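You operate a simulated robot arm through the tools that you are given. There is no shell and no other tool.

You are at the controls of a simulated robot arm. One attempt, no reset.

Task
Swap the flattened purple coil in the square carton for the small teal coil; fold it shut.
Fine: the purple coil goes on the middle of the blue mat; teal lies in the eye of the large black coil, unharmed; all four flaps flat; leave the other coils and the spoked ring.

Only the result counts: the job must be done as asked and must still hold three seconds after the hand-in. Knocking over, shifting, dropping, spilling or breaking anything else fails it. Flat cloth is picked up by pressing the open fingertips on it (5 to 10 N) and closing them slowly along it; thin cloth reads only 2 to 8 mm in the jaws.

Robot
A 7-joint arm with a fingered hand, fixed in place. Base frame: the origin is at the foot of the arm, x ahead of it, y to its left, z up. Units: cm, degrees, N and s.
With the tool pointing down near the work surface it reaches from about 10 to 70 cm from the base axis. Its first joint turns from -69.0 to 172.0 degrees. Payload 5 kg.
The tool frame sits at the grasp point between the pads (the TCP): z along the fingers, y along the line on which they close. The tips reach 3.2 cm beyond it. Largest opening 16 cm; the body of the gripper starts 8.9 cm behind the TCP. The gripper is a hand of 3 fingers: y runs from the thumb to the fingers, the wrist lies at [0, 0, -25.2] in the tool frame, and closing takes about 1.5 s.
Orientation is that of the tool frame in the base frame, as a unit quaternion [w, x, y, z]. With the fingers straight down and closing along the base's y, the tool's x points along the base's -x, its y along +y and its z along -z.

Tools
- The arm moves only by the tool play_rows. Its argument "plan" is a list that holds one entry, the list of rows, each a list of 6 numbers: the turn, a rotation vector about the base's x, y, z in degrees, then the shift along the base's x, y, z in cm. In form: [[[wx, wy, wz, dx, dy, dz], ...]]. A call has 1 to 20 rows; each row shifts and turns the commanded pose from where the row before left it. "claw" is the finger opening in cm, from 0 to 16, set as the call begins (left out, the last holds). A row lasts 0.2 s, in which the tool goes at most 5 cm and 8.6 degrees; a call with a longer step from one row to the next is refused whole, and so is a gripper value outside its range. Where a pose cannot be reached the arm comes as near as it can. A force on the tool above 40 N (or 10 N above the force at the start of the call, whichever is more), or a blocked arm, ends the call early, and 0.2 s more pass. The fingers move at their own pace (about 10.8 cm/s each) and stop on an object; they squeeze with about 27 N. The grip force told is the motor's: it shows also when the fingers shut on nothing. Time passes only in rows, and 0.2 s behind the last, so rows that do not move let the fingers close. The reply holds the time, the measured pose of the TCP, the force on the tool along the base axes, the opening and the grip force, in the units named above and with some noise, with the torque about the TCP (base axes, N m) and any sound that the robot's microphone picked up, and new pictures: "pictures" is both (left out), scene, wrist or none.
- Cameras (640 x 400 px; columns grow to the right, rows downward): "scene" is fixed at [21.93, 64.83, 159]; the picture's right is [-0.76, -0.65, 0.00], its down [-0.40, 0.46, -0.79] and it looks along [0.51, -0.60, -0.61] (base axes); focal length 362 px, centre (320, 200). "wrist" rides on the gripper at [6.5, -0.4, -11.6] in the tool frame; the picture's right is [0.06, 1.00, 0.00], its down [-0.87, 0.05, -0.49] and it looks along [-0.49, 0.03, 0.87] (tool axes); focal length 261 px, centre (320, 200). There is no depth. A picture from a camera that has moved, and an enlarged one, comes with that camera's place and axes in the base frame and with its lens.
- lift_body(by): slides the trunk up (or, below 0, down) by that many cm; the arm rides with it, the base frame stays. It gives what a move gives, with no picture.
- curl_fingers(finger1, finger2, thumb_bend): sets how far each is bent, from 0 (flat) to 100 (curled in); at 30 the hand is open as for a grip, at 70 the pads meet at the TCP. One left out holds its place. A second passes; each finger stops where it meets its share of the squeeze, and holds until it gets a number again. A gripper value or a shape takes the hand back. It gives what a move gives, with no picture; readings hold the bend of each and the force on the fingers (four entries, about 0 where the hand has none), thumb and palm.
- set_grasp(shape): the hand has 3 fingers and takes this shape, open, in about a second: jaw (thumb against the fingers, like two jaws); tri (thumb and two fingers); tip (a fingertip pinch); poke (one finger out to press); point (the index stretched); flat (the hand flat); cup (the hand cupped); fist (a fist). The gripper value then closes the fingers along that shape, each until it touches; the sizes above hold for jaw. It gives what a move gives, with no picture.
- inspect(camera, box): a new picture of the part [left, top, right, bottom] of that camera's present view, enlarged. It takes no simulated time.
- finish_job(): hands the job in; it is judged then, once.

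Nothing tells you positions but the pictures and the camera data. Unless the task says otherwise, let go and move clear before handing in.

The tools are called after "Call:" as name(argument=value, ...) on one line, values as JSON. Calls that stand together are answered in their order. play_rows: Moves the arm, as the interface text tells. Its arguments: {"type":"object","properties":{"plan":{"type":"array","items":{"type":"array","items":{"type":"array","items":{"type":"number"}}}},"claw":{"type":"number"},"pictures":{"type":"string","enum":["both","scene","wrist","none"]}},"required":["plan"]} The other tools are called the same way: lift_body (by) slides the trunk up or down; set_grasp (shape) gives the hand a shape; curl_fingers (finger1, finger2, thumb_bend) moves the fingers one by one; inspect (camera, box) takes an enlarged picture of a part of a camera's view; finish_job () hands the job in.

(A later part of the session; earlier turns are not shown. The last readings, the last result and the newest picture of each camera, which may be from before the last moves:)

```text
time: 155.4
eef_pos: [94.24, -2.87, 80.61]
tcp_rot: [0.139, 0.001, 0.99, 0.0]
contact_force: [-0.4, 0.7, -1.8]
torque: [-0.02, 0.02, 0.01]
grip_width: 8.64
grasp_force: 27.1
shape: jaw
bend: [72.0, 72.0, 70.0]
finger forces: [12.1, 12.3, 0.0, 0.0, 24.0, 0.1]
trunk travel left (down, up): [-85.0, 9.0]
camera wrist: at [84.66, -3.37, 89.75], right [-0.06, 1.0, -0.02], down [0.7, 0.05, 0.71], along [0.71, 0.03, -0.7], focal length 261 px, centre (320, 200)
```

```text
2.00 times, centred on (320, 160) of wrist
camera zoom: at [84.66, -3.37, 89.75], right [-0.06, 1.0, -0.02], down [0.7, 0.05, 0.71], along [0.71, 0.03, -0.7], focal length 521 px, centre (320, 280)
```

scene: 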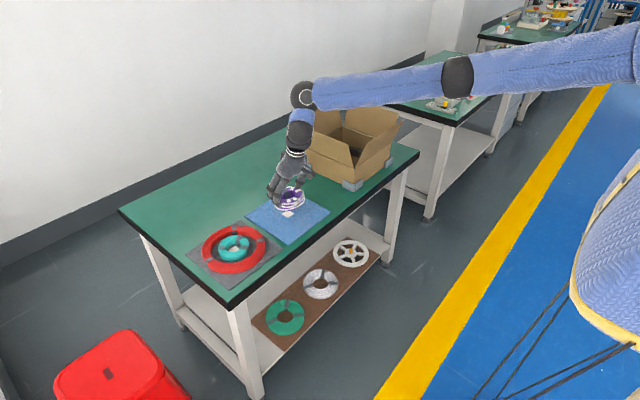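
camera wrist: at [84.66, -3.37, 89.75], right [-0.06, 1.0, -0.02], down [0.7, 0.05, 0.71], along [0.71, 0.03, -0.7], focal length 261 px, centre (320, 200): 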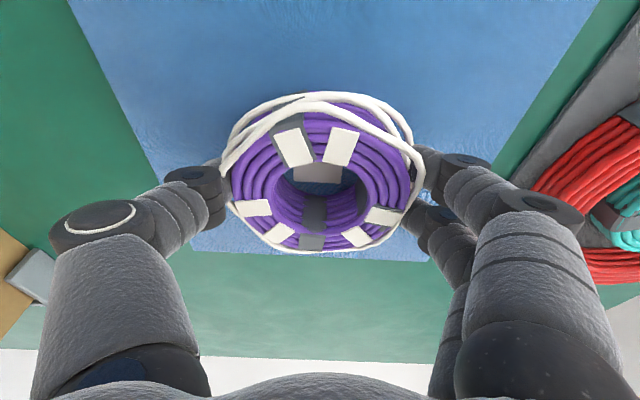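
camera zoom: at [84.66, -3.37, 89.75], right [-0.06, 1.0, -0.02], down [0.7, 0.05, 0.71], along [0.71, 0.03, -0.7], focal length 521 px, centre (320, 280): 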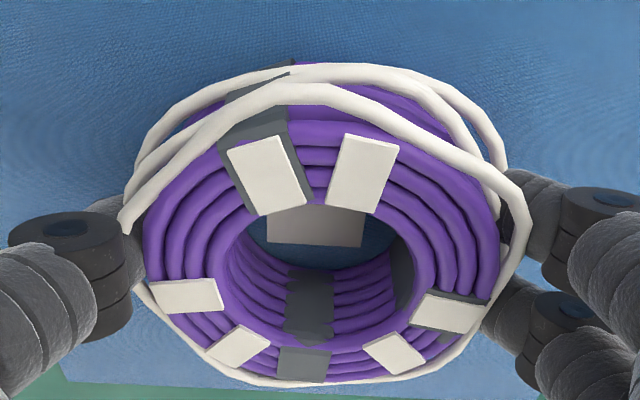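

It is centred on the mark now. Releasing gently.

Call:
play_rows(plan=[[[0, 0, 0, 0, 0, -0.1], [0, 0, 0, 0, 0, 0]]], pictures="none")

Call:
play_rows(plan=[[[0, 0, 0, 0, 0, 0], [0, 0, 0, 0, 0, 0], [0, 0, 0, 0, 0, 0], [0, 0, 0, 0, 0, 0]]], claw=12, pictures="none")

Call:
play_rows(plan=[[[0, 0, 0, 0, 0, 1], [0, 0, 0, 0, 0, 2], [0, 0, 0, 0, 0, 2], [0, 0, 0, 0, 0, 2], [0, 0, 0, 0, 0, 2], [0, 0, 0, -2, 0, 2], [0, 0, 0, -2, 0, 2], [0, 0, 0, -2, 0, 2], [0, 0, 0, 0, 0, 0]]], pictures="wrist")

Call:
inspect(camera="scene", box=[240, 170, 340, 250])

Call:
inspect(camera="wrist", box=[200, 60, 440, 240])

```text
time: 156.0
eef_pos: [94.33, -2.99, 80.3]
tcp_rot: [0.139, 0.0, 0.99, 0.0]
contact_force: [0.3, -0.7, 1.4]
torque: [-0.05, 0.0, -0.01]
grip_width: 8.64
grasp_force: 27.2
shape: jaw
bend: [72.0, 72.0, 70.0]
finger forces: [12.3, 12.4, 0.0, 0.1, 24.4, 0.1]
trunk travel left (down, up): [-85.0, 9.0]
```

```text
time: 157.0
eef_pos: [94.21, -2.93, 80.28]
tcp_rot: [0.139, 0.0, 0.99, -0.001]
contact_force: [0.1, 0.1, -0.3]
torque: [0.0, 0.02, 0.01]
grip_width: 11.95
grasp_force: 0.2
shape: jaw
bend: [63.0, 63.0, 60.0]
finger forces: [0.0, 0.0, 0.1, 0.0, 0.0, 0.1]
trunk travel left (down, up): [-85.0, 9.0]
```

```text
time: 159.0
eef_pos: [88.31, -2.91, 95.44]
tcp_rot: [0.139, 0.0, 0.99, -0.001]
contact_force: [-0.8, -0.7, -0.5]
torque: [0.03, 0.05, 0.01]
grip_width: 11.98
grasp_force: 0.1
shape: jaw
bend: [63.0, 63.0, 60.0]
finger forces: [0.1, 0.1, 0.0, 0.0, 0.1, 0.0]
trunk travel left (down, up): [-85.0, 9.0]
camera wrist: at [78.66, -3.43, 104.71], right [-0.06, 1.0, -0.02], down [0.7, 0.05, 0.71], along [0.71, 0.03, -0.7], focal length 261 px, centre (320, 200)
```

wrist: 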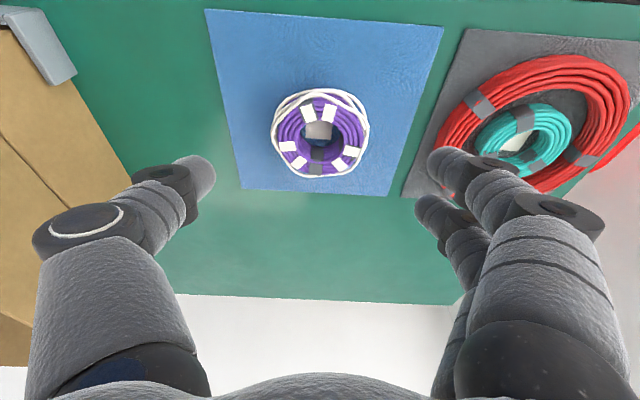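

```text
5.00 times, centred on (290, 210) of scene
camera zoom: at [21.93, 64.83, 159.0], right [-0.76, -0.65, 0.0], down [-0.4, 0.46, -0.79], along [0.51, -0.6, -0.61], focal length 1812 px, centre (470, 150)
```

zoom: 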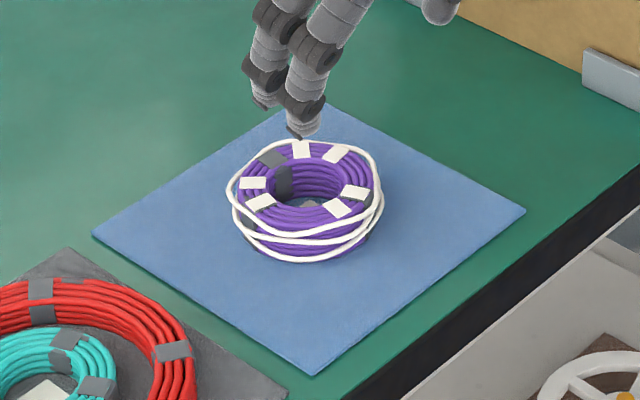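

```text
2.22 times, centred on (320, 150) of wrist
camera zoom: at [78.66, -3.43, 104.71], right [-0.06, 1.0, -0.02], down [0.7, 0.05, 0.71], along [0.71, 0.03, -0.7], focal length 579 px, centre (320, 311)
```

zoom: 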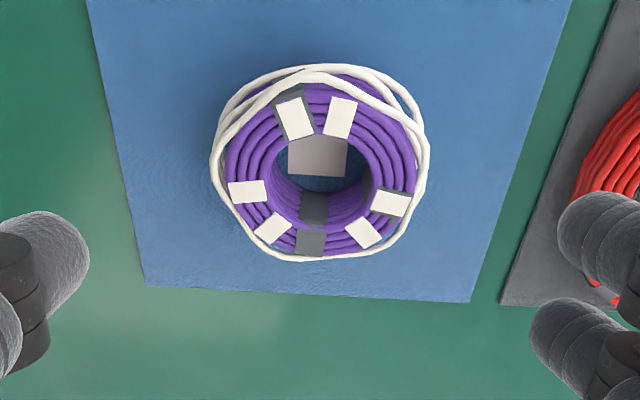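

The purple coil sits right in the middle of the mat. Next I move left to view the teal coil in the red coil's eye.

Call:
play_rows(plan=[[[0, 0, 0, 0, 2, 1], [0, 0, 0, 0, 2, 1], [0, 0, 0, 0, 2, 1], [0, 0, 0, 0, 2, 1], [0, 0, 0, 0, 2, 1], [0, 0, 0, 0, 2, 0], [0, 0, 0, 0, 2, 0], [0, 0, 0, 0, 2, 0], [0, 0, 0, 0, 2, 0], [0, 0, 0, 0, 2, 0], [0, 0, 0, 0, 2, 0], [0, 0, 0, 0, 2, 0], [0, 0, 0, 0, 0.4, 0], [0, 0, 0, 0, 0, 0]]], pictures="wrist")

Call:
inspect(camera="wrist", box=[180, 0, 460, 240])

Call:
inspect(camera="scene", box=[185, 215, 285, 295])

```text
time: 162.0
eef_pos: [88.29, 21.58, 100.43]
tcp_rot: [0.139, 0.001, 0.99, -0.001]
contact_force: [0.2, -1.2, 0.0]
torque: [-0.02, 0.01, -0.03]
grip_width: 11.97
grasp_force: 0.0
shape: jaw
bend: [63.0, 63.0, 60.0]
finger forces: [0.0, 0.0, 0.0, 0.0, 0.0, 0.0]
trunk travel left (down, up): [-85.0, 9.0]
camera wrist: at [78.7, 21.14, 109.74], right [-0.06, 1.0, -0.02], down [0.7, 0.06, 0.71], along [0.71, 0.03, -0.7], focal length 261 px, centre (320, 200)
```

wrist: 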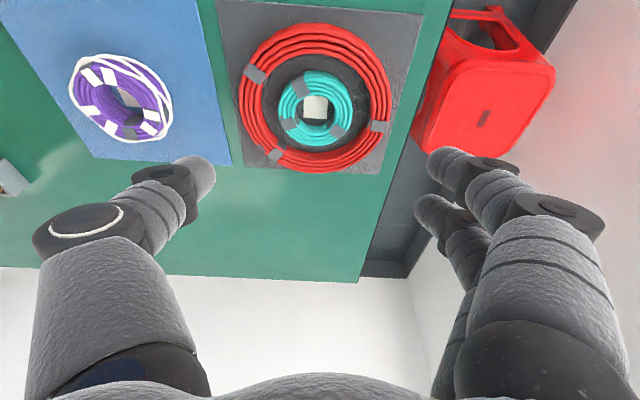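

```text
1.67 times, centred on (320, 120) of wrist
camera zoom: at [78.7, 21.14, 109.74], right [-0.06, 1.0, -0.02], down [0.7, 0.06, 0.71], along [0.71, 0.03, -0.7], focal length 434 px, centre (320, 333)
```

zoom: 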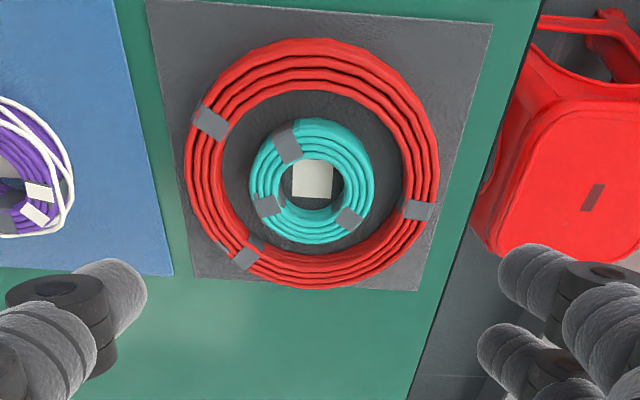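

```text
5.00 times, centred on (235, 255) of scene
camera zoom: at [21.93, 64.83, 159.0], right [-0.76, -0.65, 0.0], down [-0.4, 0.46, -0.79], along [0.51, -0.6, -0.61], focal length 1812 px, centre (745, -75)
```

zoom: 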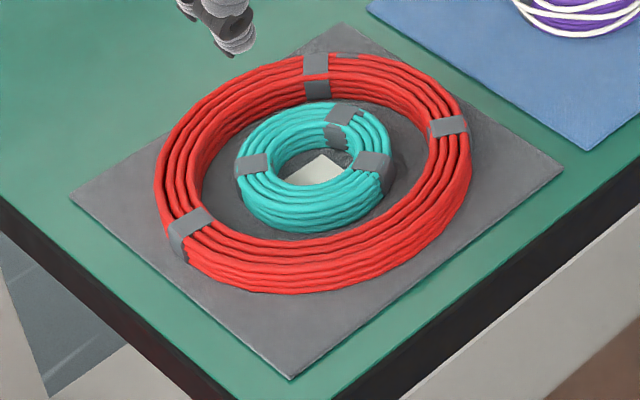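

Teal is about 9.3 cm across in a roughly 13.7 cm eye. I'll reduce the tilt to 8°, narrow to 10.2 in free air, hover closely and refine its position.

Call:
play_rows(plan=[[[0, 2, 0, 1.5, -0.2, 0], [0, 2, 0, 1.5, -0.2, 0], [0, 2, 0, 1.5, -0.2, -1], [0, 2, 0, 1, -0.1, -2], [0, 0, 0, 0, 0, -2], [0, 0, 0, 0, 0, -2], [0, 0, 0, 0, 0, -2], [0, 0, 0, 0, 0, -1.5], [0, 0, 0, 0, 0, 0]]], claw=10.2, pictures="wrist")

Call:
inspect(camera="wrist", box=[180, 0, 460, 220])

Call:
inspect(camera="scene", box=[185, 205, 285, 285])

```text
time: 164.0
eef_pos: [93.76, 20.67, 89.96]
tcp_rot: [0.07, 0.0, 0.998, -0.001]
contact_force: [-0.8, -0.2, 0.0]
torque: [-0.01, 0.02, 0.0]
grip_width: 10.26
grasp_force: 0.1
shape: jaw
bend: [70.0, 70.0, 68.0]
finger forces: [0.0, 0.1, 0.0, 0.1, 0.0, 0.0]
trunk travel left (down, up): [-85.0, 9.0]
camera wrist: at [85.64, 20.22, 100.52], right [-0.06, 1.0, -0.01], down [0.79, 0.06, 0.61], along [0.61, 0.03, -0.79], focal length 261 px, centre (320, 200)
```

wrist: 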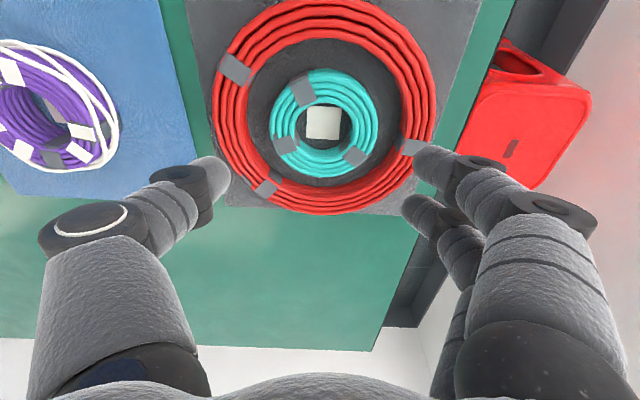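

```text
1.82 times, centred on (320, 110) of wrist
camera zoom: at [85.64, 20.22, 100.52], right [-0.06, 1.0, -0.01], down [0.79, 0.06, 0.61], along [0.61, 0.03, -0.79], focal length 474 px, centre (320, 364)
```

zoom: 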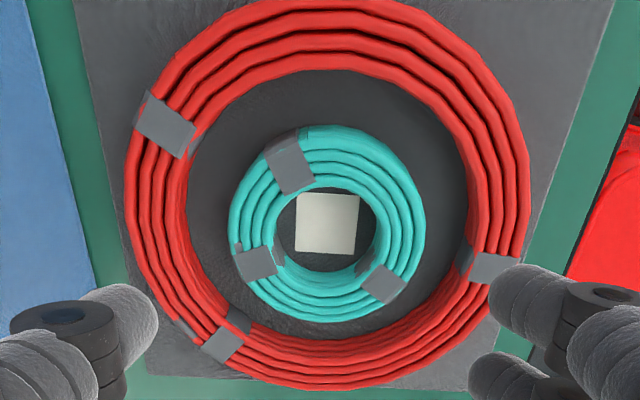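

```text
5.00 times, centred on (235, 245) of scene
camera zoom: at [21.93, 64.83, 159.0], right [-0.76, -0.65, 0.0], down [-0.4, 0.46, -0.79], along [0.51, -0.6, -0.61], focal length 1812 px, centre (745, -25)
```

zoom: 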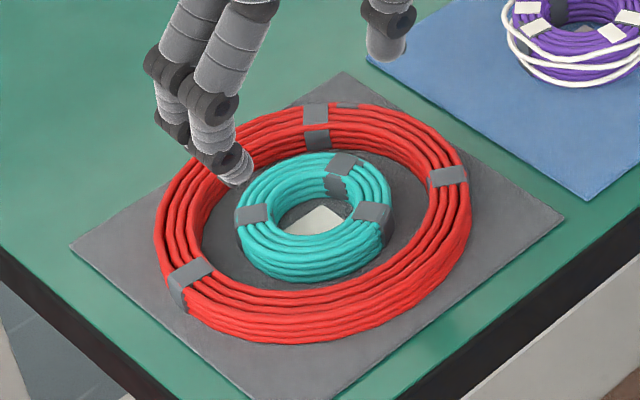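

Teal's centre is at about (94.4,20.85). The red eye is only ~13 cm, so I'll narrow to 9.8 in free air, centre over it, and descend carefully in two stages.

Call:
play_rows(plan=[[[0, 0, 0, 0.15, 0.15, -1], [0, 0, 0, 0.15, 0.13, -1.5], [0, 0, 0, 0, 0, -1.5], [0, 0, 0, 0, 0, -1], [0, 0, 0, 0, 0, 0], [0, 0, 0, 0, 0, 0]]], claw=9.8, pictures="wrist")

Call:
inspect(camera="wrist", box=[180, 40, 460, 240])

Call:
inspect(camera="scene", box=[195, 205, 275, 285])

```text
time: 165.4
eef_pos: [94.04, 21.13, 84.79]
tcp_rot: [0.07, 0.0, 0.998, -0.001]
contact_force: [-0.3, 0.3, -0.2]
torque: [-0.01, 0.01, -0.03]
grip_width: 9.85
grasp_force: 0.1
shape: jaw
bend: [71.0, 71.0, 69.0]
finger forces: [0.1, 0.0, 0.0, 0.0, 0.1, 0.1]
trunk travel left (down, up): [-85.0, 9.0]
camera wrist: at [85.91, 20.62, 95.41], right [-0.06, 1.0, -0.01], down [0.79, 0.06, 0.61], along [0.61, 0.03, -0.79], focal length 261 px, centre (320, 200)
```

wrist: 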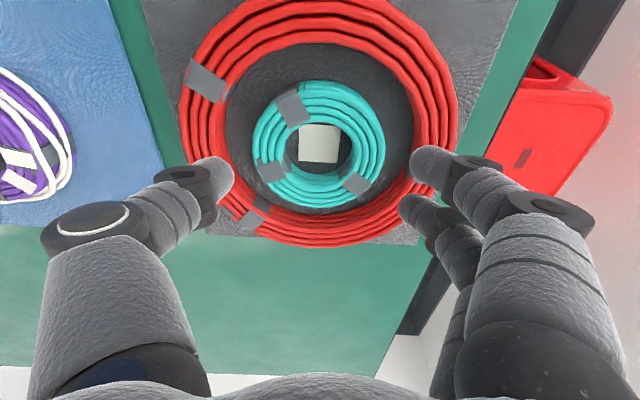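

```text
2.00 times, centred on (320, 140) of wrist
camera zoom: at [85.91, 20.62, 95.41], right [-0.06, 1.0, -0.01], down [0.79, 0.06, 0.61], along [0.61, 0.03, -0.79], focal length 521 px, centre (320, 320)
```

zoom: 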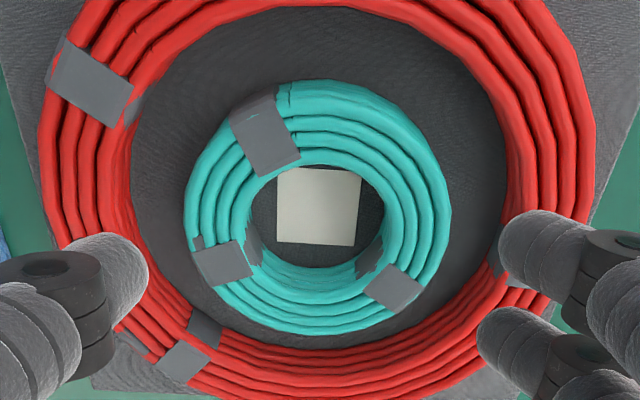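

```text
5.00 times, centred on (235, 245) of scene
camera zoom: at [21.93, 64.83, 159.0], right [-0.76, -0.65, 0.0], down [-0.4, 0.46, -0.79], along [0.51, -0.6, -0.61], focal length 1812 px, centre (745, -25)
```

zoom: 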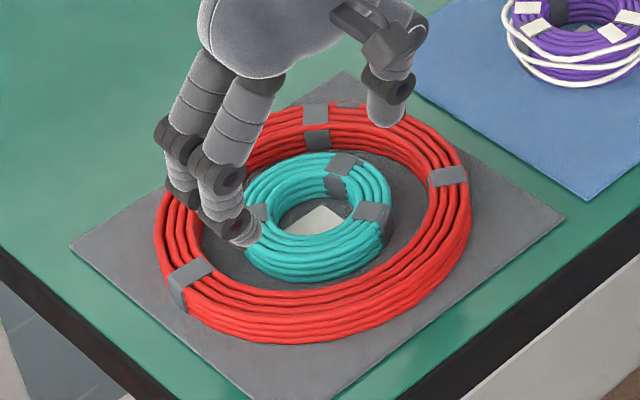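

Centred within a couple of millimetres. I'll continue down gently to about 1 cm engagement.

Call:
play_rows(plan=[[[0, 0, 0, 0, -0.1, -0.8], [0, 0, 0, 0, -0.05, -0.8], [0, 0, 0, 0, 0, -0.5], [0, 0, 0, 0, 0, -0.4], [0, 0, 0, 0, 0, -0.4], [0, 0, 0, 0, 0, -0.2], [0, 0, 0, 0, 0, 0]]], pictures="wrist")

Call:
inspect(camera="wrist", box=[180, 60, 460, 260])

```text
time: 167.0
eef_pos: [94.07, 21.0, 81.7]
tcp_rot: [0.07, 0.0, 0.998, -0.001]
contact_force: [-0.5, -0.5, 0.0]
torque: [0.0, -0.01, -0.01]
grip_width: 9.85
grasp_force: 0.1
shape: jaw
bend: [71.0, 71.0, 69.0]
finger forces: [0.3, 0.0, 0.1, 0.0, 0.1, 0.1]
trunk travel left (down, up): [-85.0, 9.0]
camera wrist: at [85.93, 20.45, 92.31], right [-0.06, 1.0, -0.01], down [0.79, 0.06, 0.61], along [0.61, 0.03, -0.79], focal length 261 px, centre (320, 200)
```

wrist: 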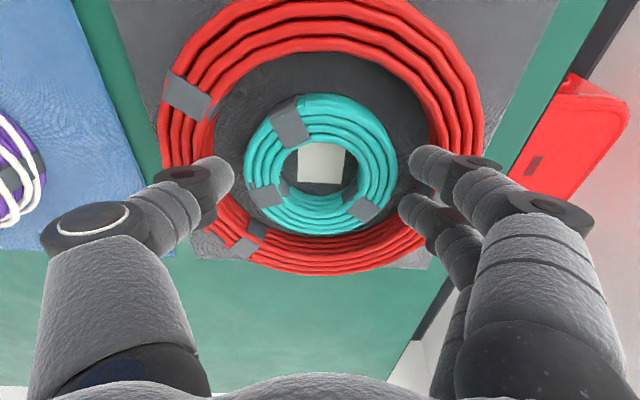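

```text
2.00 times, centred on (320, 160) of wrist
camera zoom: at [85.93, 20.45, 92.31], right [-0.06, 1.0, -0.01], down [0.79, 0.06, 0.61], along [0.61, 0.03, -0.79], focal length 521 px, centre (320, 280)
```

zoom: 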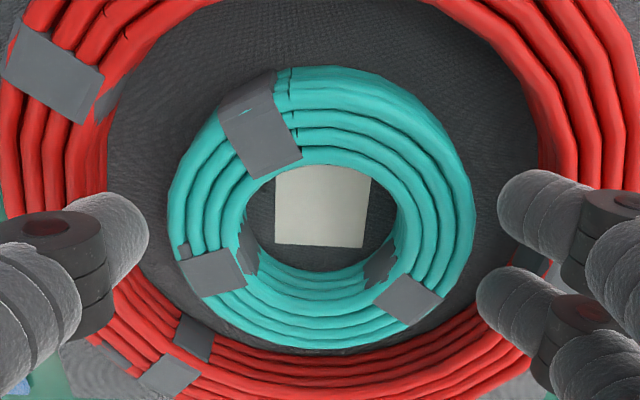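

No contact at all yet, and the clearance is balanced. Going down a bit more for a better hold.

Call:
play_rows(plan=[[[0, 0, 0, 0, 0, -0.25], [0, 0, 0, 0, 0, -0.25], [0, 0, 0, 0, 0, -0.2], [0, 0, 0, 0, 0, -0.2], [0, 0, 0, 0, 0, 0]]], pictures="none")

```text
time: 168.2
eef_pos: [94.09, 20.98, 80.88]
tcp_rot: [0.069, 0.0, 0.998, 0.0]
contact_force: [0.6, -1.5, 2.6]
torque: [0.11, 0.01, -0.03]
grip_width: 9.72
grasp_force: 0.2
shape: jaw
bend: [71.0, 71.0, 69.0]
finger forces: [3.3, 0.0, 0.0, 0.1, 0.4, 0.0]
trunk travel left (down, up): [-85.0, 9.0]
```

A light touch on the side, so deep enough. Closing on the teal coil.

Call:
play_rows(plan=[[[0, 0, 0, 0, 0, 0], [0, 0, 0, 0, 0, 0], [0, 0, 0, 0, 0, 0], [0, 0, 0, 0, 0, 0]]], claw=8.7, pictures="wrist")

Call:
inspect(camera="wrist", box=[180, 60, 460, 260])

```text
time: 169.2
eef_pos: [94.08, 20.86, 80.82]
tcp_rot: [0.069, 0.0, 0.998, -0.001]
contact_force: [-0.5, -0.4, -1.6]
torque: [0.01, 0.02, -0.01]
grip_width: 8.61
grasp_force: 26.5
shape: jaw
bend: [72.0, 72.0, 70.0]
finger forces: [11.6, 12.0, 0.1, 0.0, 24.2, 0.0]
trunk travel left (down, up): [-85.0, 9.0]
camera wrist: at [85.91, 20.42, 91.38], right [-0.06, 1.0, -0.01], down [0.79, 0.06, 0.61], along [0.61, 0.03, -0.79], focal length 261 px, centre (320, 200)
```

wrist: 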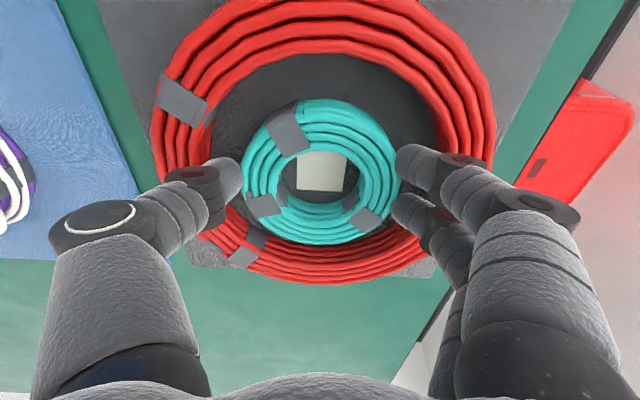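

```text
2.00 times, centred on (320, 160) of wrist
camera zoom: at [85.91, 20.42, 91.38], right [-0.06, 1.0, -0.01], down [0.79, 0.06, 0.61], along [0.61, 0.03, -0.79], focal length 521 px, centre (320, 280)
```

zoom: 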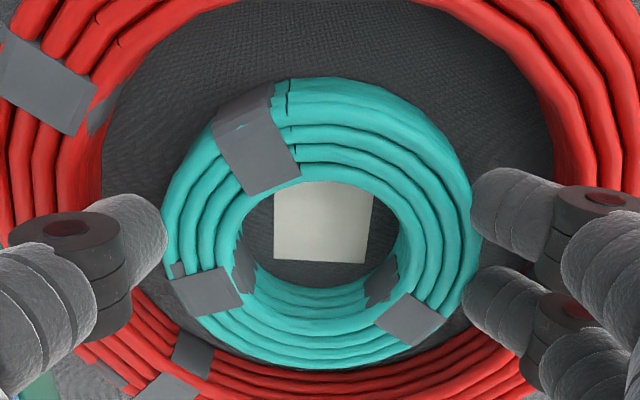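

Balanced grip. Lifting straight up out of the red coil, slowly at first.

Call:
play_rows(plan=[[[0, 0, 0, 0, 0, 0.3], [0, 0, 0, 0, 0, 0.4], [0, 0, 0, 0, 0, 0.5], [0, 0, 0, 0, 0, 0.7], [0, 0, 0, 0, 0, 1], [0, 0, 0, 0, 0, 1.5], [0, 0, 0, 0, 0, 1.5], [0, 0, 0, 0, 0, 2], [0, 0, 0, 0, 0, 2], [0, 0, 0, 0, 0, 2], [0, 0, 0, 0, 0, 2], [0, 0, 0, 0, 0, 2], [0, 0, 0, 0, 0, 2], [0, 0, 0, 0, 0, 2], [0, 0, 0, 0, 0, 2], [0, 0, 0, 0, 0, 2], [0, 0, 0, 0, 0, 0]]], pictures="both")

Call:
inspect(camera="wrist", box=[180, 60, 460, 260])

Call:
inspect(camera="scene", box=[180, 160, 340, 290])

```text
time: 172.8
eef_pos: [94.0, 20.87, 104.71]
tcp_rot: [0.07, 0.0, 0.998, 0.0]
contact_force: [0.3, -0.6, -0.9]
torque: [0.01, 0.02, -0.03]
grip_width: 8.59
grasp_force: 26.8
shape: jaw
bend: [72.0, 72.0, 70.0]
finger forces: [11.8, 12.1, 0.1, 0.0, 24.0, 0.0]
trunk travel left (down, up): [-85.0, 9.0]
camera wrist: at [85.85, 20.46, 115.28], right [-0.06, 1.0, -0.01], down [0.79, 0.05, 0.61], along [0.61, 0.03, -0.79], focal length 261 px, centre (320, 200)
```

scene: 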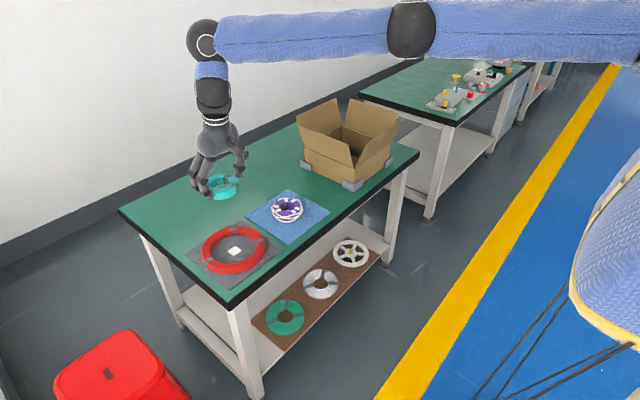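
wrist: 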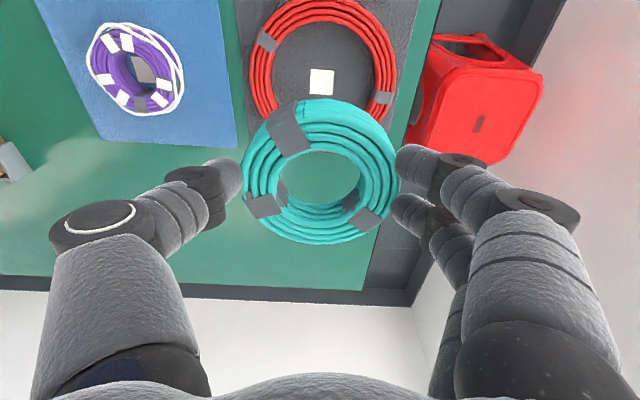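

```text
2.00 times, centred on (320, 160) of wrist
camera zoom: at [85.85, 20.46, 115.28], right [-0.06, 1.0, -0.01], down [0.79, 0.05, 0.61], along [0.61, 0.03, -0.79], focal length 521 px, centre (320, 280)
```

zoom: 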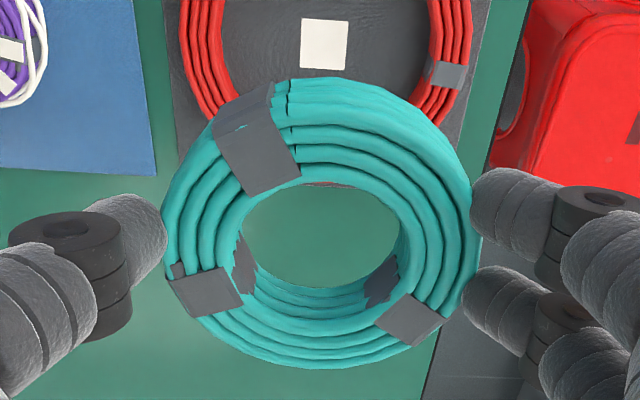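

```text
3.08 times, centred on (260, 225) of scene
camera zoom: at [21.93, 64.83, 159.0], right [-0.76, -0.65, 0.0], down [-0.4, 0.46, -0.79], along [0.51, -0.6, -0.61], focal length 1115 px, centre (505, 123)
```

zoom: 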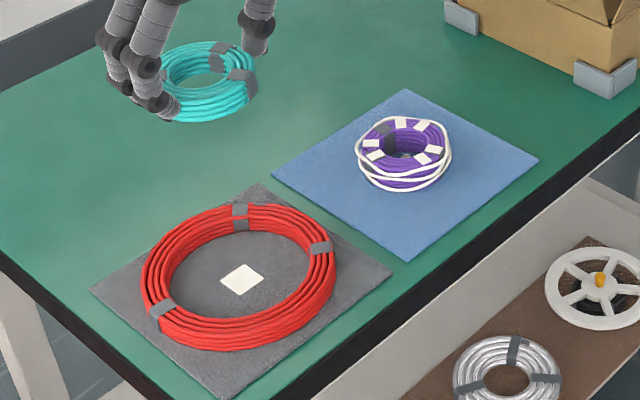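

Teal is out and the red coil is undisturbed. Carrying it to the right towards the carton, staying above the flap tops.

Call:
play_rows(plan=[[[0, 0, 0, -0.3, -1, 0.2], [0, 0, 0, -0.3, -2, 0.2], [0, 0, 0, -0.3, -2.5, 0.2], [0, 0, 0, -0.3, -2.5, 0.2], [0, 0, 0, -0.3, -2.5, 0.2], [0, 0, 0, -0.3, -2.5, 0.2], [0, 0, 0, -0.2, -2.5, 0], [0, 0, 0, 0, -2.5, 0], [0, -1, 0, 0, -2.5, 0], [0, -1, 0, 0, -2.5, 0], [0, -1, 0, 0, -2.5, 0], [0, -1, 0, 0, -2.5, 0], [0, -1, 0, 0, -2.5, 0], [0, -1, 0, 0, -2.5, 0], [0, -1, 0, 0, -2.5, 0], [0, -1, 0, 0, -2, 0], [0, 0, 0, 0, -1, 0], [0, 0, 0, 0, 0, 0]]], pictures="wrist")

```text
time: 176.6
eef_pos: [92.09, -17.82, 106.17]
tcp_rot: [0.139, 0.0, 0.99, -0.001]
contact_force: [-0.3, -0.1, -1.5]
torque: [-0.01, 0.03, 0.01]
grip_width: 8.61
grasp_force: 27.1
shape: jaw
bend: [72.0, 72.0, 70.0]
finger forces: [11.7, 11.9, 0.1, 0.0, 24.1, 0.0]
trunk travel left (down, up): [-85.0, 9.0]
camera wrist: at [82.47, -18.24, 115.4], right [-0.06, 1.0, -0.02], down [0.7, 0.06, 0.71], along [0.71, 0.03, -0.7], focal length 261 px, centre (320, 200)
```

wrist: 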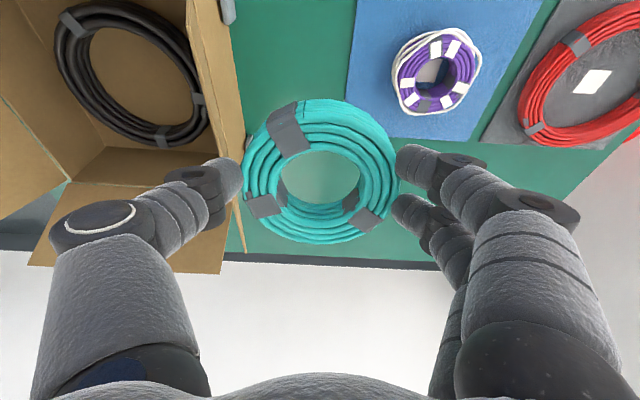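

Continuing over the carton.

Call:
play_rows(plan=[[[0, 0, 0, 0, -2, 0], [0, 0, 0, 0, -2.5, 0], [0, 0, 0, 0, -2.5, 0], [0, 0, 0, 0, -2.5, 0], [0, 0, 0, 0, -2.5, 0], [0, 0, 0, 0, -2.5, 0], [0, 0, 0, 0.5, -2.5, 0], [0, 0, 0, 1, -2.5, 0], [0, 0, 0, 1, -2.5, 0], [0, 0, 0, 1.5, -2, 0], [0, 0, 0, 1.5, -1.2, 0], [0, 0, 0, 1, 0, 0], [0, 0, 0, 0, 0, 0]]], pictures="both")

```text
time: 179.4
eef_pos: [98.52, -43.04, 105.97]
tcp_rot: [0.14, 0.0, 0.99, 0.0]
contact_force: [-0.4, 1.1, -1.4]
torque: [0.05, 0.01, -0.01]
grip_width: 8.6
grasp_force: 27.2
shape: jaw
bend: [72.0, 72.0, 70.0]
finger forces: [11.8, 11.9, 0.0, 0.1, 24.2, 0.0]
trunk travel left (down, up): [-85.0, 9.0]
camera wrist: at [88.95, -43.46, 115.29], right [-0.06, 1.0, -0.02], down [0.7, 0.05, 0.71], along [0.71, 0.03, -0.7], focal length 261 px, centre (320, 200)
```

scene: 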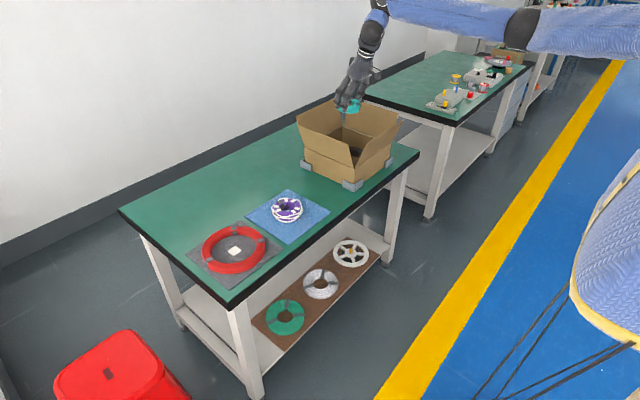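
wrist: 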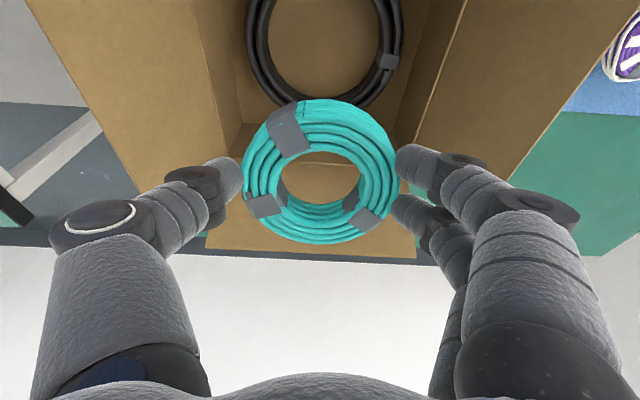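

In place above the carton. I'll use the trunk for a clean vertical descent to just above the rim.

Call:
lift_body(by=-15)

Call:
play_rows(plan=[[[0, 2, 0, 0, 0, 0], [0, 2, 0, 0, 0, 0], [0, 2, 0, 0, 0, 0], [0, 2, 0, 0, 0, 0], [0, 0, 0, 0, 0, 0]]], pictures="wrist")

Call:
inspect(camera="wrist", box=[180, 0, 460, 240])

Call:
inspect(camera="scene", box=[290, 70, 410, 190])

```text
time: 181.1
eef_pos: [98.47, -42.92, 91.0]
tcp_rot: [0.139, 0.0, 0.99, 0.0]
contact_force: [-0.3, 0.4, -0.4]
torque: [0.0, 0.02, -0.01]
grip_width: 8.58
grasp_force: 27.0
shape: jaw
bend: [72.0, 72.0, 70.0]
finger forces: [11.9, 11.9, 0.1, 0.1, 24.1, 0.0]
trunk travel left (down, up): [-70.0, 24.0]
```

```text
time: 182.3
eef_pos: [98.47, -43.01, 90.99]
tcp_rot: [0.07, 0.0, 0.998, 0.0]
contact_force: [-0.9, -0.2, -1.2]
torque: [0.01, 0.01, -0.02]
grip_width: 8.62
grasp_force: 27.1
shape: jaw
bend: [72.0, 72.0, 70.0]
finger forces: [11.8, 11.9, 0.0, 0.0, 24.0, 0.0]
trunk travel left (down, up): [-70.0, 24.0]
camera wrist: at [90.35, -43.46, 101.48], right [-0.06, 1.0, -0.01], down [0.79, 0.05, 0.61], along [0.61, 0.03, -0.79], focal length 261 px, centre (320, 200)
```

wrist: 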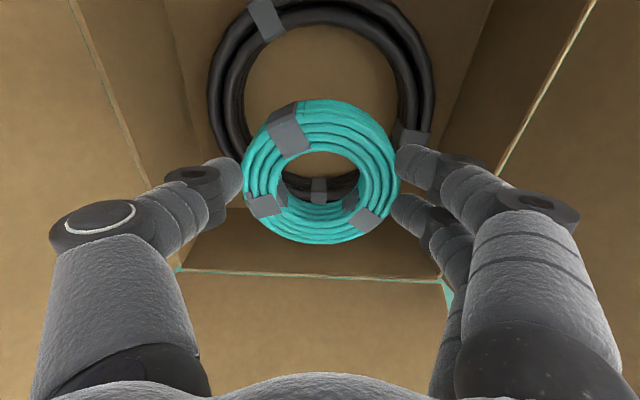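

```text
1.67 times, centred on (320, 120) of wrist
camera zoom: at [90.35, -43.46, 101.48], right [-0.06, 1.0, -0.01], down [0.79, 0.05, 0.61], along [0.61, 0.03, -0.79], focal length 434 px, centre (320, 333)
```

zoom: 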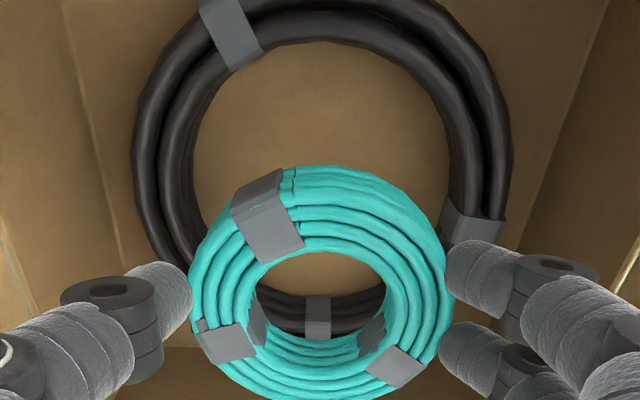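

```text
3.33 times, centred on (350, 130) of scene
camera zoom: at [21.93, 64.83, 159.0], right [-0.76, -0.65, 0.0], down [-0.4, 0.46, -0.79], along [0.51, -0.6, -0.61], focal length 1208 px, centre (220, 433)
```

zoom: 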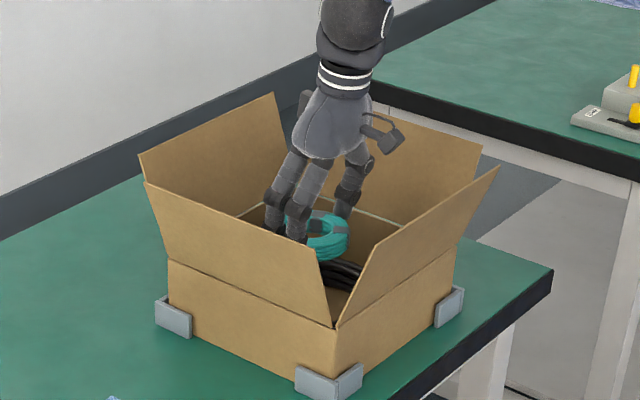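

Black's eye is centred at about (98.7,−43.15) and teal is held over it. Lowering in with slow final steps.

Call:
play_rows(plan=[[[0, 0, 0, 0.05, -0.1, -1], [0, 0, 0, 0, 0, -1.5], [0, 0, 0, 0, 0, -1.5], [0, 0, 0, 0, 0, -1.2], [0, 0, 0, 0, 0, -1], [0, 0, 0, 0, 0, -0.8], [0, 0, 0, 0, 0, -0.5], [0, 0, 0, 0, 0, 0]]], pictures="wrist")

Call:
inspect(camera="wrist", box=[180, 40, 460, 260])

```text
time: 184.1
eef_pos: [98.62, -43.01, 83.38]
tcp_rot: [0.071, 0.0, 0.998, -0.001]
contact_force: [0.5, -0.8, -0.4]
torque: [-0.01, -0.01, 0.0]
grip_width: 8.57
grasp_force: 26.8
shape: jaw
bend: [72.0, 72.0, 70.0]
finger forces: [11.8, 11.8, 0.1, 0.1, 23.9, 0.1]
trunk travel left (down, up): [-70.0, 24.0]
camera wrist: at [90.36, -43.47, 93.93], right [-0.06, 1.0, -0.01], down [0.79, 0.06, 0.61], along [0.61, 0.03, -0.79], focal length 261 px, centre (320, 200)
```

wrist: 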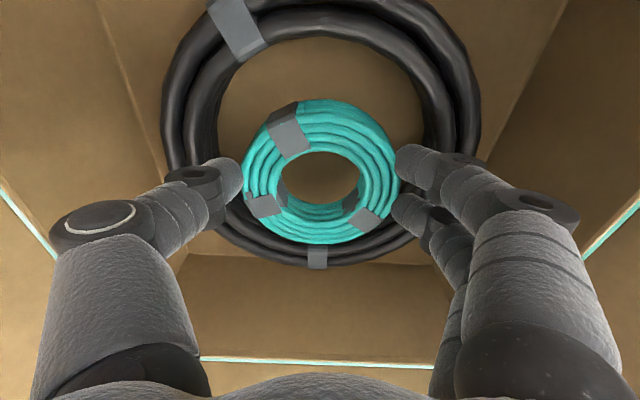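

```text
1.82 times, centred on (320, 150) of wrist
camera zoom: at [90.36, -43.47, 93.93], right [-0.06, 1.0, -0.01], down [0.79, 0.06, 0.61], along [0.61, 0.03, -0.79], focal length 474 px, centre (320, 291)
```

zoom: 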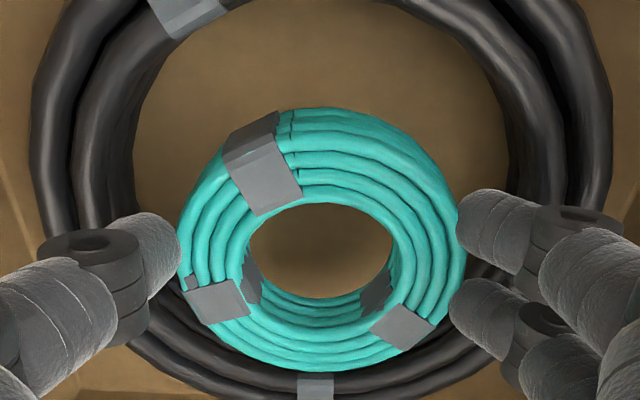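

Well centred. Final slow lowering to the floor.

Call:
play_rows(plan=[[[0, 0, 0, 0, 0, -0.6], [0, 0, 0, 0, 0, -0.6], [0, 0, 0, 0, 0, -0.4], [0, 0, 0, 0, 0, -0.2], [0, 0, 0, 0, 0, -0.15], [0, 0, 0, 0, 0, 0]]], pictures="wrist")

Call:
inspect(camera="wrist", box=[180, 40, 460, 260])

```text
time: 185.5
eef_pos: [98.55, -42.88, 81.57]
tcp_rot: [0.07, 0.0, 0.998, 0.0]
contact_force: [-0.5, 0.0, 0.0]
torque: [0.01, 0.01, 0.0]
grip_width: 8.57
grasp_force: 27.0
shape: jaw
bend: [72.0, 72.0, 70.0]
finger forces: [11.7, 11.8, 0.0, 0.0, 23.8, 0.0]
trunk travel left (down, up): [-70.0, 24.0]
camera wrist: at [90.38, -43.5, 92.04], right [-0.06, 1.0, -0.01], down [0.79, 0.06, 0.61], along [0.61, 0.03, -0.79], focal length 261 px, centre (320, 200)
```

wrist: 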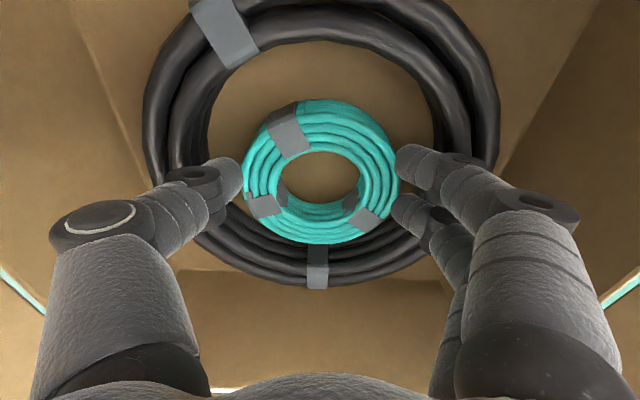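

```text
1.82 times, centred on (320, 150) of wrist
camera zoom: at [90.38, -43.5, 92.04], right [-0.06, 1.0, -0.01], down [0.79, 0.06, 0.61], along [0.61, 0.03, -0.79], focal length 474 px, centre (320, 291)
```

zoom: 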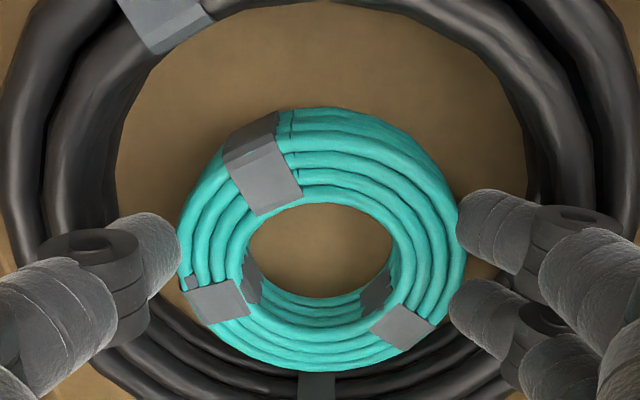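

Call:
play_rows(plan=[[[0, 0, 0, 0, 0, -0.15], [0, 0, 0, 0, 0, -0.15], [0, 0, 0, 0, 0, -0.15], [0, 0, 0, 0, 0, -0.1], [0, 0, 0, 0, 0, 0]]], pictures="none")

```text
time: 186.7
eef_pos: [98.57, -43.05, 81.15]
tcp_rot: [0.071, -0.001, 0.997, 0.001]
contact_force: [0.2, -5.7, 17.9]
torque: [1.23, 0.4, 0.07]
grip_width: 8.59
grasp_force: 27.1
shape: jaw
bend: [73.0, 72.0, 70.0]
finger forces: [34.5, 11.6, 0.0, 0.1, 26.9, 0.0]
trunk travel left (down, up): [-70.0, 24.0]
```

A finger brushed the black coil on the +y side. I'll back up slightly, shift 0.25 cm toward −y, and lower again.

Call:
play_rows(plan=[[[0, 0, 0, 0, 0, 0.2], [0, 0, 0, 0, -0.1, 0.15], [0, 0, 0, 0, -0.15, 0], [0, 0, 0, 0, 0, 0]]], pictures="none")

Call:
play_rows(plan=[[[0, 0, 0, 0, 0, -0.1], [0, 0, 0, 0, 0, -0.1], [0, 0, 0, 0, 0, -0.1], [0, 0, 0, 0, 0, -0.1], [0, 0, 0, 0, 0, 0]]], pictures="wrist")

```text
time: 187.7
eef_pos: [98.5, -43.19, 81.33]
tcp_rot: [0.069, -0.001, 0.998, -0.001]
contact_force: [0.1, 0.1, -0.7]
torque: [0.0, 0.0, 0.02]
grip_width: 8.6
grasp_force: 26.5
shape: jaw
bend: [73.0, 72.0, 70.0]
finger forces: [13.2, 12.3, 0.0, 0.0, 25.8, 0.0]
trunk travel left (down, up): [-70.0, 24.0]
```

```text
time: 188.9
eef_pos: [98.63, -43.27, 81.01]
tcp_rot: [0.07, 0.0, 0.998, 0.0]
contact_force: [1.1, -2.6, 4.2]
torque: [0.35, 0.07, -0.04]
grip_width: 8.57
grasp_force: 26.3
shape: jaw
bend: [73.0, 72.0, 70.0]
finger forces: [19.7, 12.0, 0.1, 0.1, 26.2, 0.0]
trunk travel left (down, up): [-70.0, 24.0]
camera wrist: at [90.4, -43.76, 91.54], right [-0.06, 1.0, -0.01], down [0.79, 0.05, 0.61], along [0.61, 0.03, -0.79], focal length 261 px, centre (320, 200)
```

wrist: 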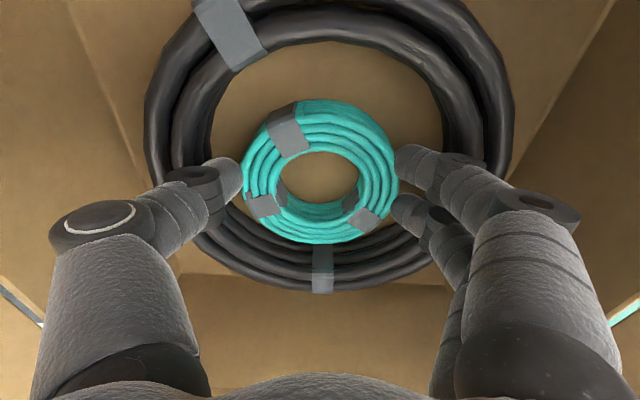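

Teal is within about 2–3 mm of the floor. I'll release with only a small opening so the fingers don't push on the black coil.

Call:
play_rows(plan=[[[0, 0, 0, 0, 0, 0], [0, 0, 0, 0, 0, 0], [0, 0, 0, 0, 0, 0]]], claw=9.5, pictures="wrist")

Call:
inspect(camera="wrist", box=[180, 40, 460, 260])

```text
time: 189.7
eef_pos: [98.57, -43.24, 81.0]
tcp_rot: [0.071, 0.0, 0.998, -0.001]
contact_force: [1.5, -3.6, 6.4]
torque: [0.38, 0.11, -0.02]
grip_width: 8.94
grasp_force: 0.0
shape: jaw
bend: [72.0, 71.0, 70.0]
finger forces: [17.0, 0.1, 0.1, 0.1, 13.6, 0.0]
trunk travel left (down, up): [-70.0, 24.0]
camera wrist: at [90.39, -43.73, 91.53], right [-0.06, 1.0, -0.01], down [0.79, 0.05, 0.61], along [0.61, 0.03, -0.79], focal length 261 px, centre (320, 200)
```

wrist: 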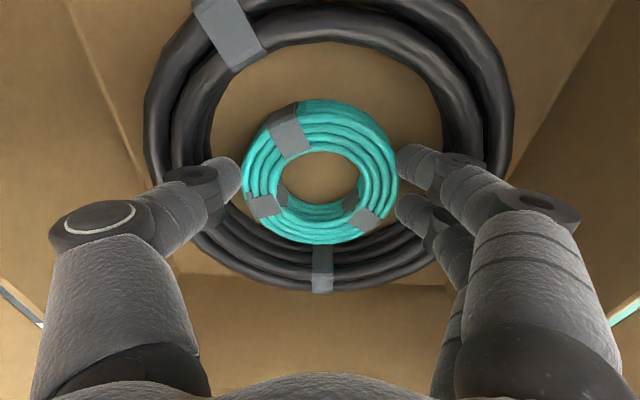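

```text
1.82 times, centred on (320, 150) of wrist
camera zoom: at [90.39, -43.73, 91.53], right [-0.06, 1.0, -0.01], down [0.79, 0.05, 0.61], along [0.61, 0.03, -0.79], focal length 474 px, centre (320, 291)
```

zoom: 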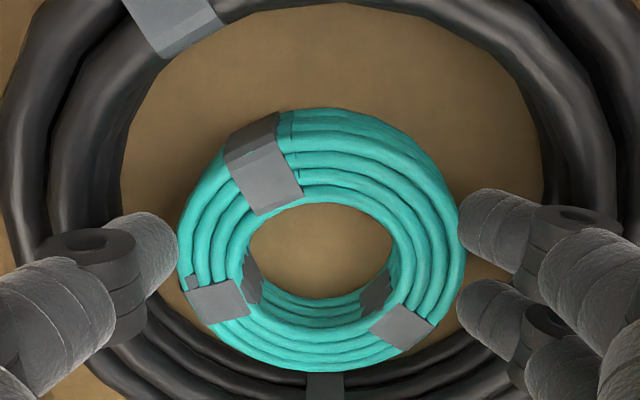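

The fingers are off teal and lightly against the black coil. I'll rise slowly in small steps.

Call:
play_rows(plan=[[[0, 0, 0, 0, 0, 0.2], [0, 0, 0, 0, 0, 0.3], [0, 0, 0, 0, 0, 0.3], [0, 0, 0, 0, 0, 0]]], pictures="wrist")

Call:
inspect(camera="wrist", box=[180, 40, 460, 260])

```text
time: 190.7
eef_pos: [98.53, -43.32, 81.71]
tcp_rot: [0.069, -0.001, 0.998, 0.0]
contact_force: [0.7, 0.6, 0.2]
torque: [0.02, 0.0, 0.0]
grip_width: 9.4
grasp_force: 0.1
shape: jaw
bend: [71.0, 71.0, 71.0]
finger forces: [0.2, 0.0, 0.1, 0.0, 1.2, 0.0]
trunk travel left (down, up): [-70.0, 24.0]
camera wrist: at [90.4, -43.71, 92.25], right [-0.06, 1.0, -0.01], down [0.79, 0.06, 0.61], along [0.61, 0.03, -0.79], focal length 261 px, centre (320, 200)
```

wrist: 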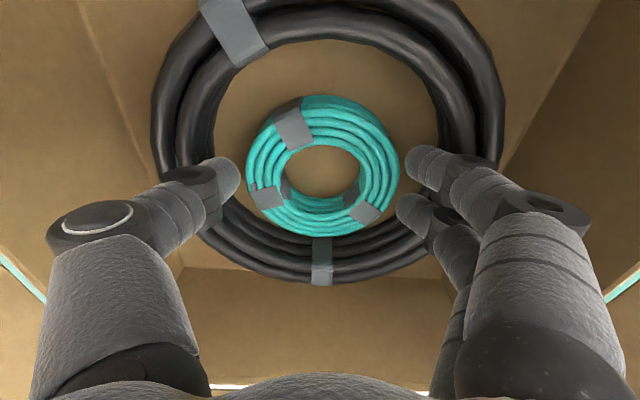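

```text
1.82 times, centred on (320, 150) of wrist
camera zoom: at [90.4, -43.71, 92.25], right [-0.06, 1.0, -0.01], down [0.79, 0.06, 0.61], along [0.61, 0.03, -0.79], focal length 474 px, centre (320, 291)
```

zoom: 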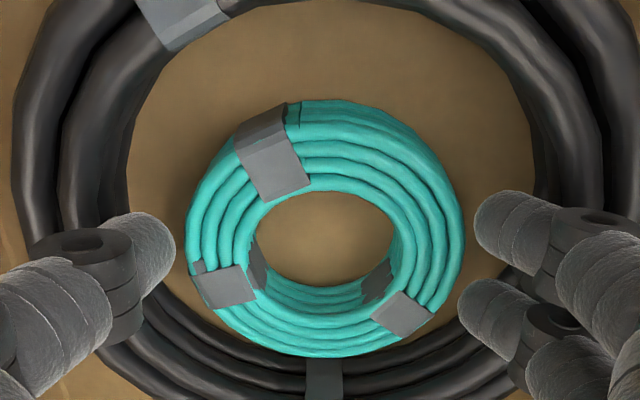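

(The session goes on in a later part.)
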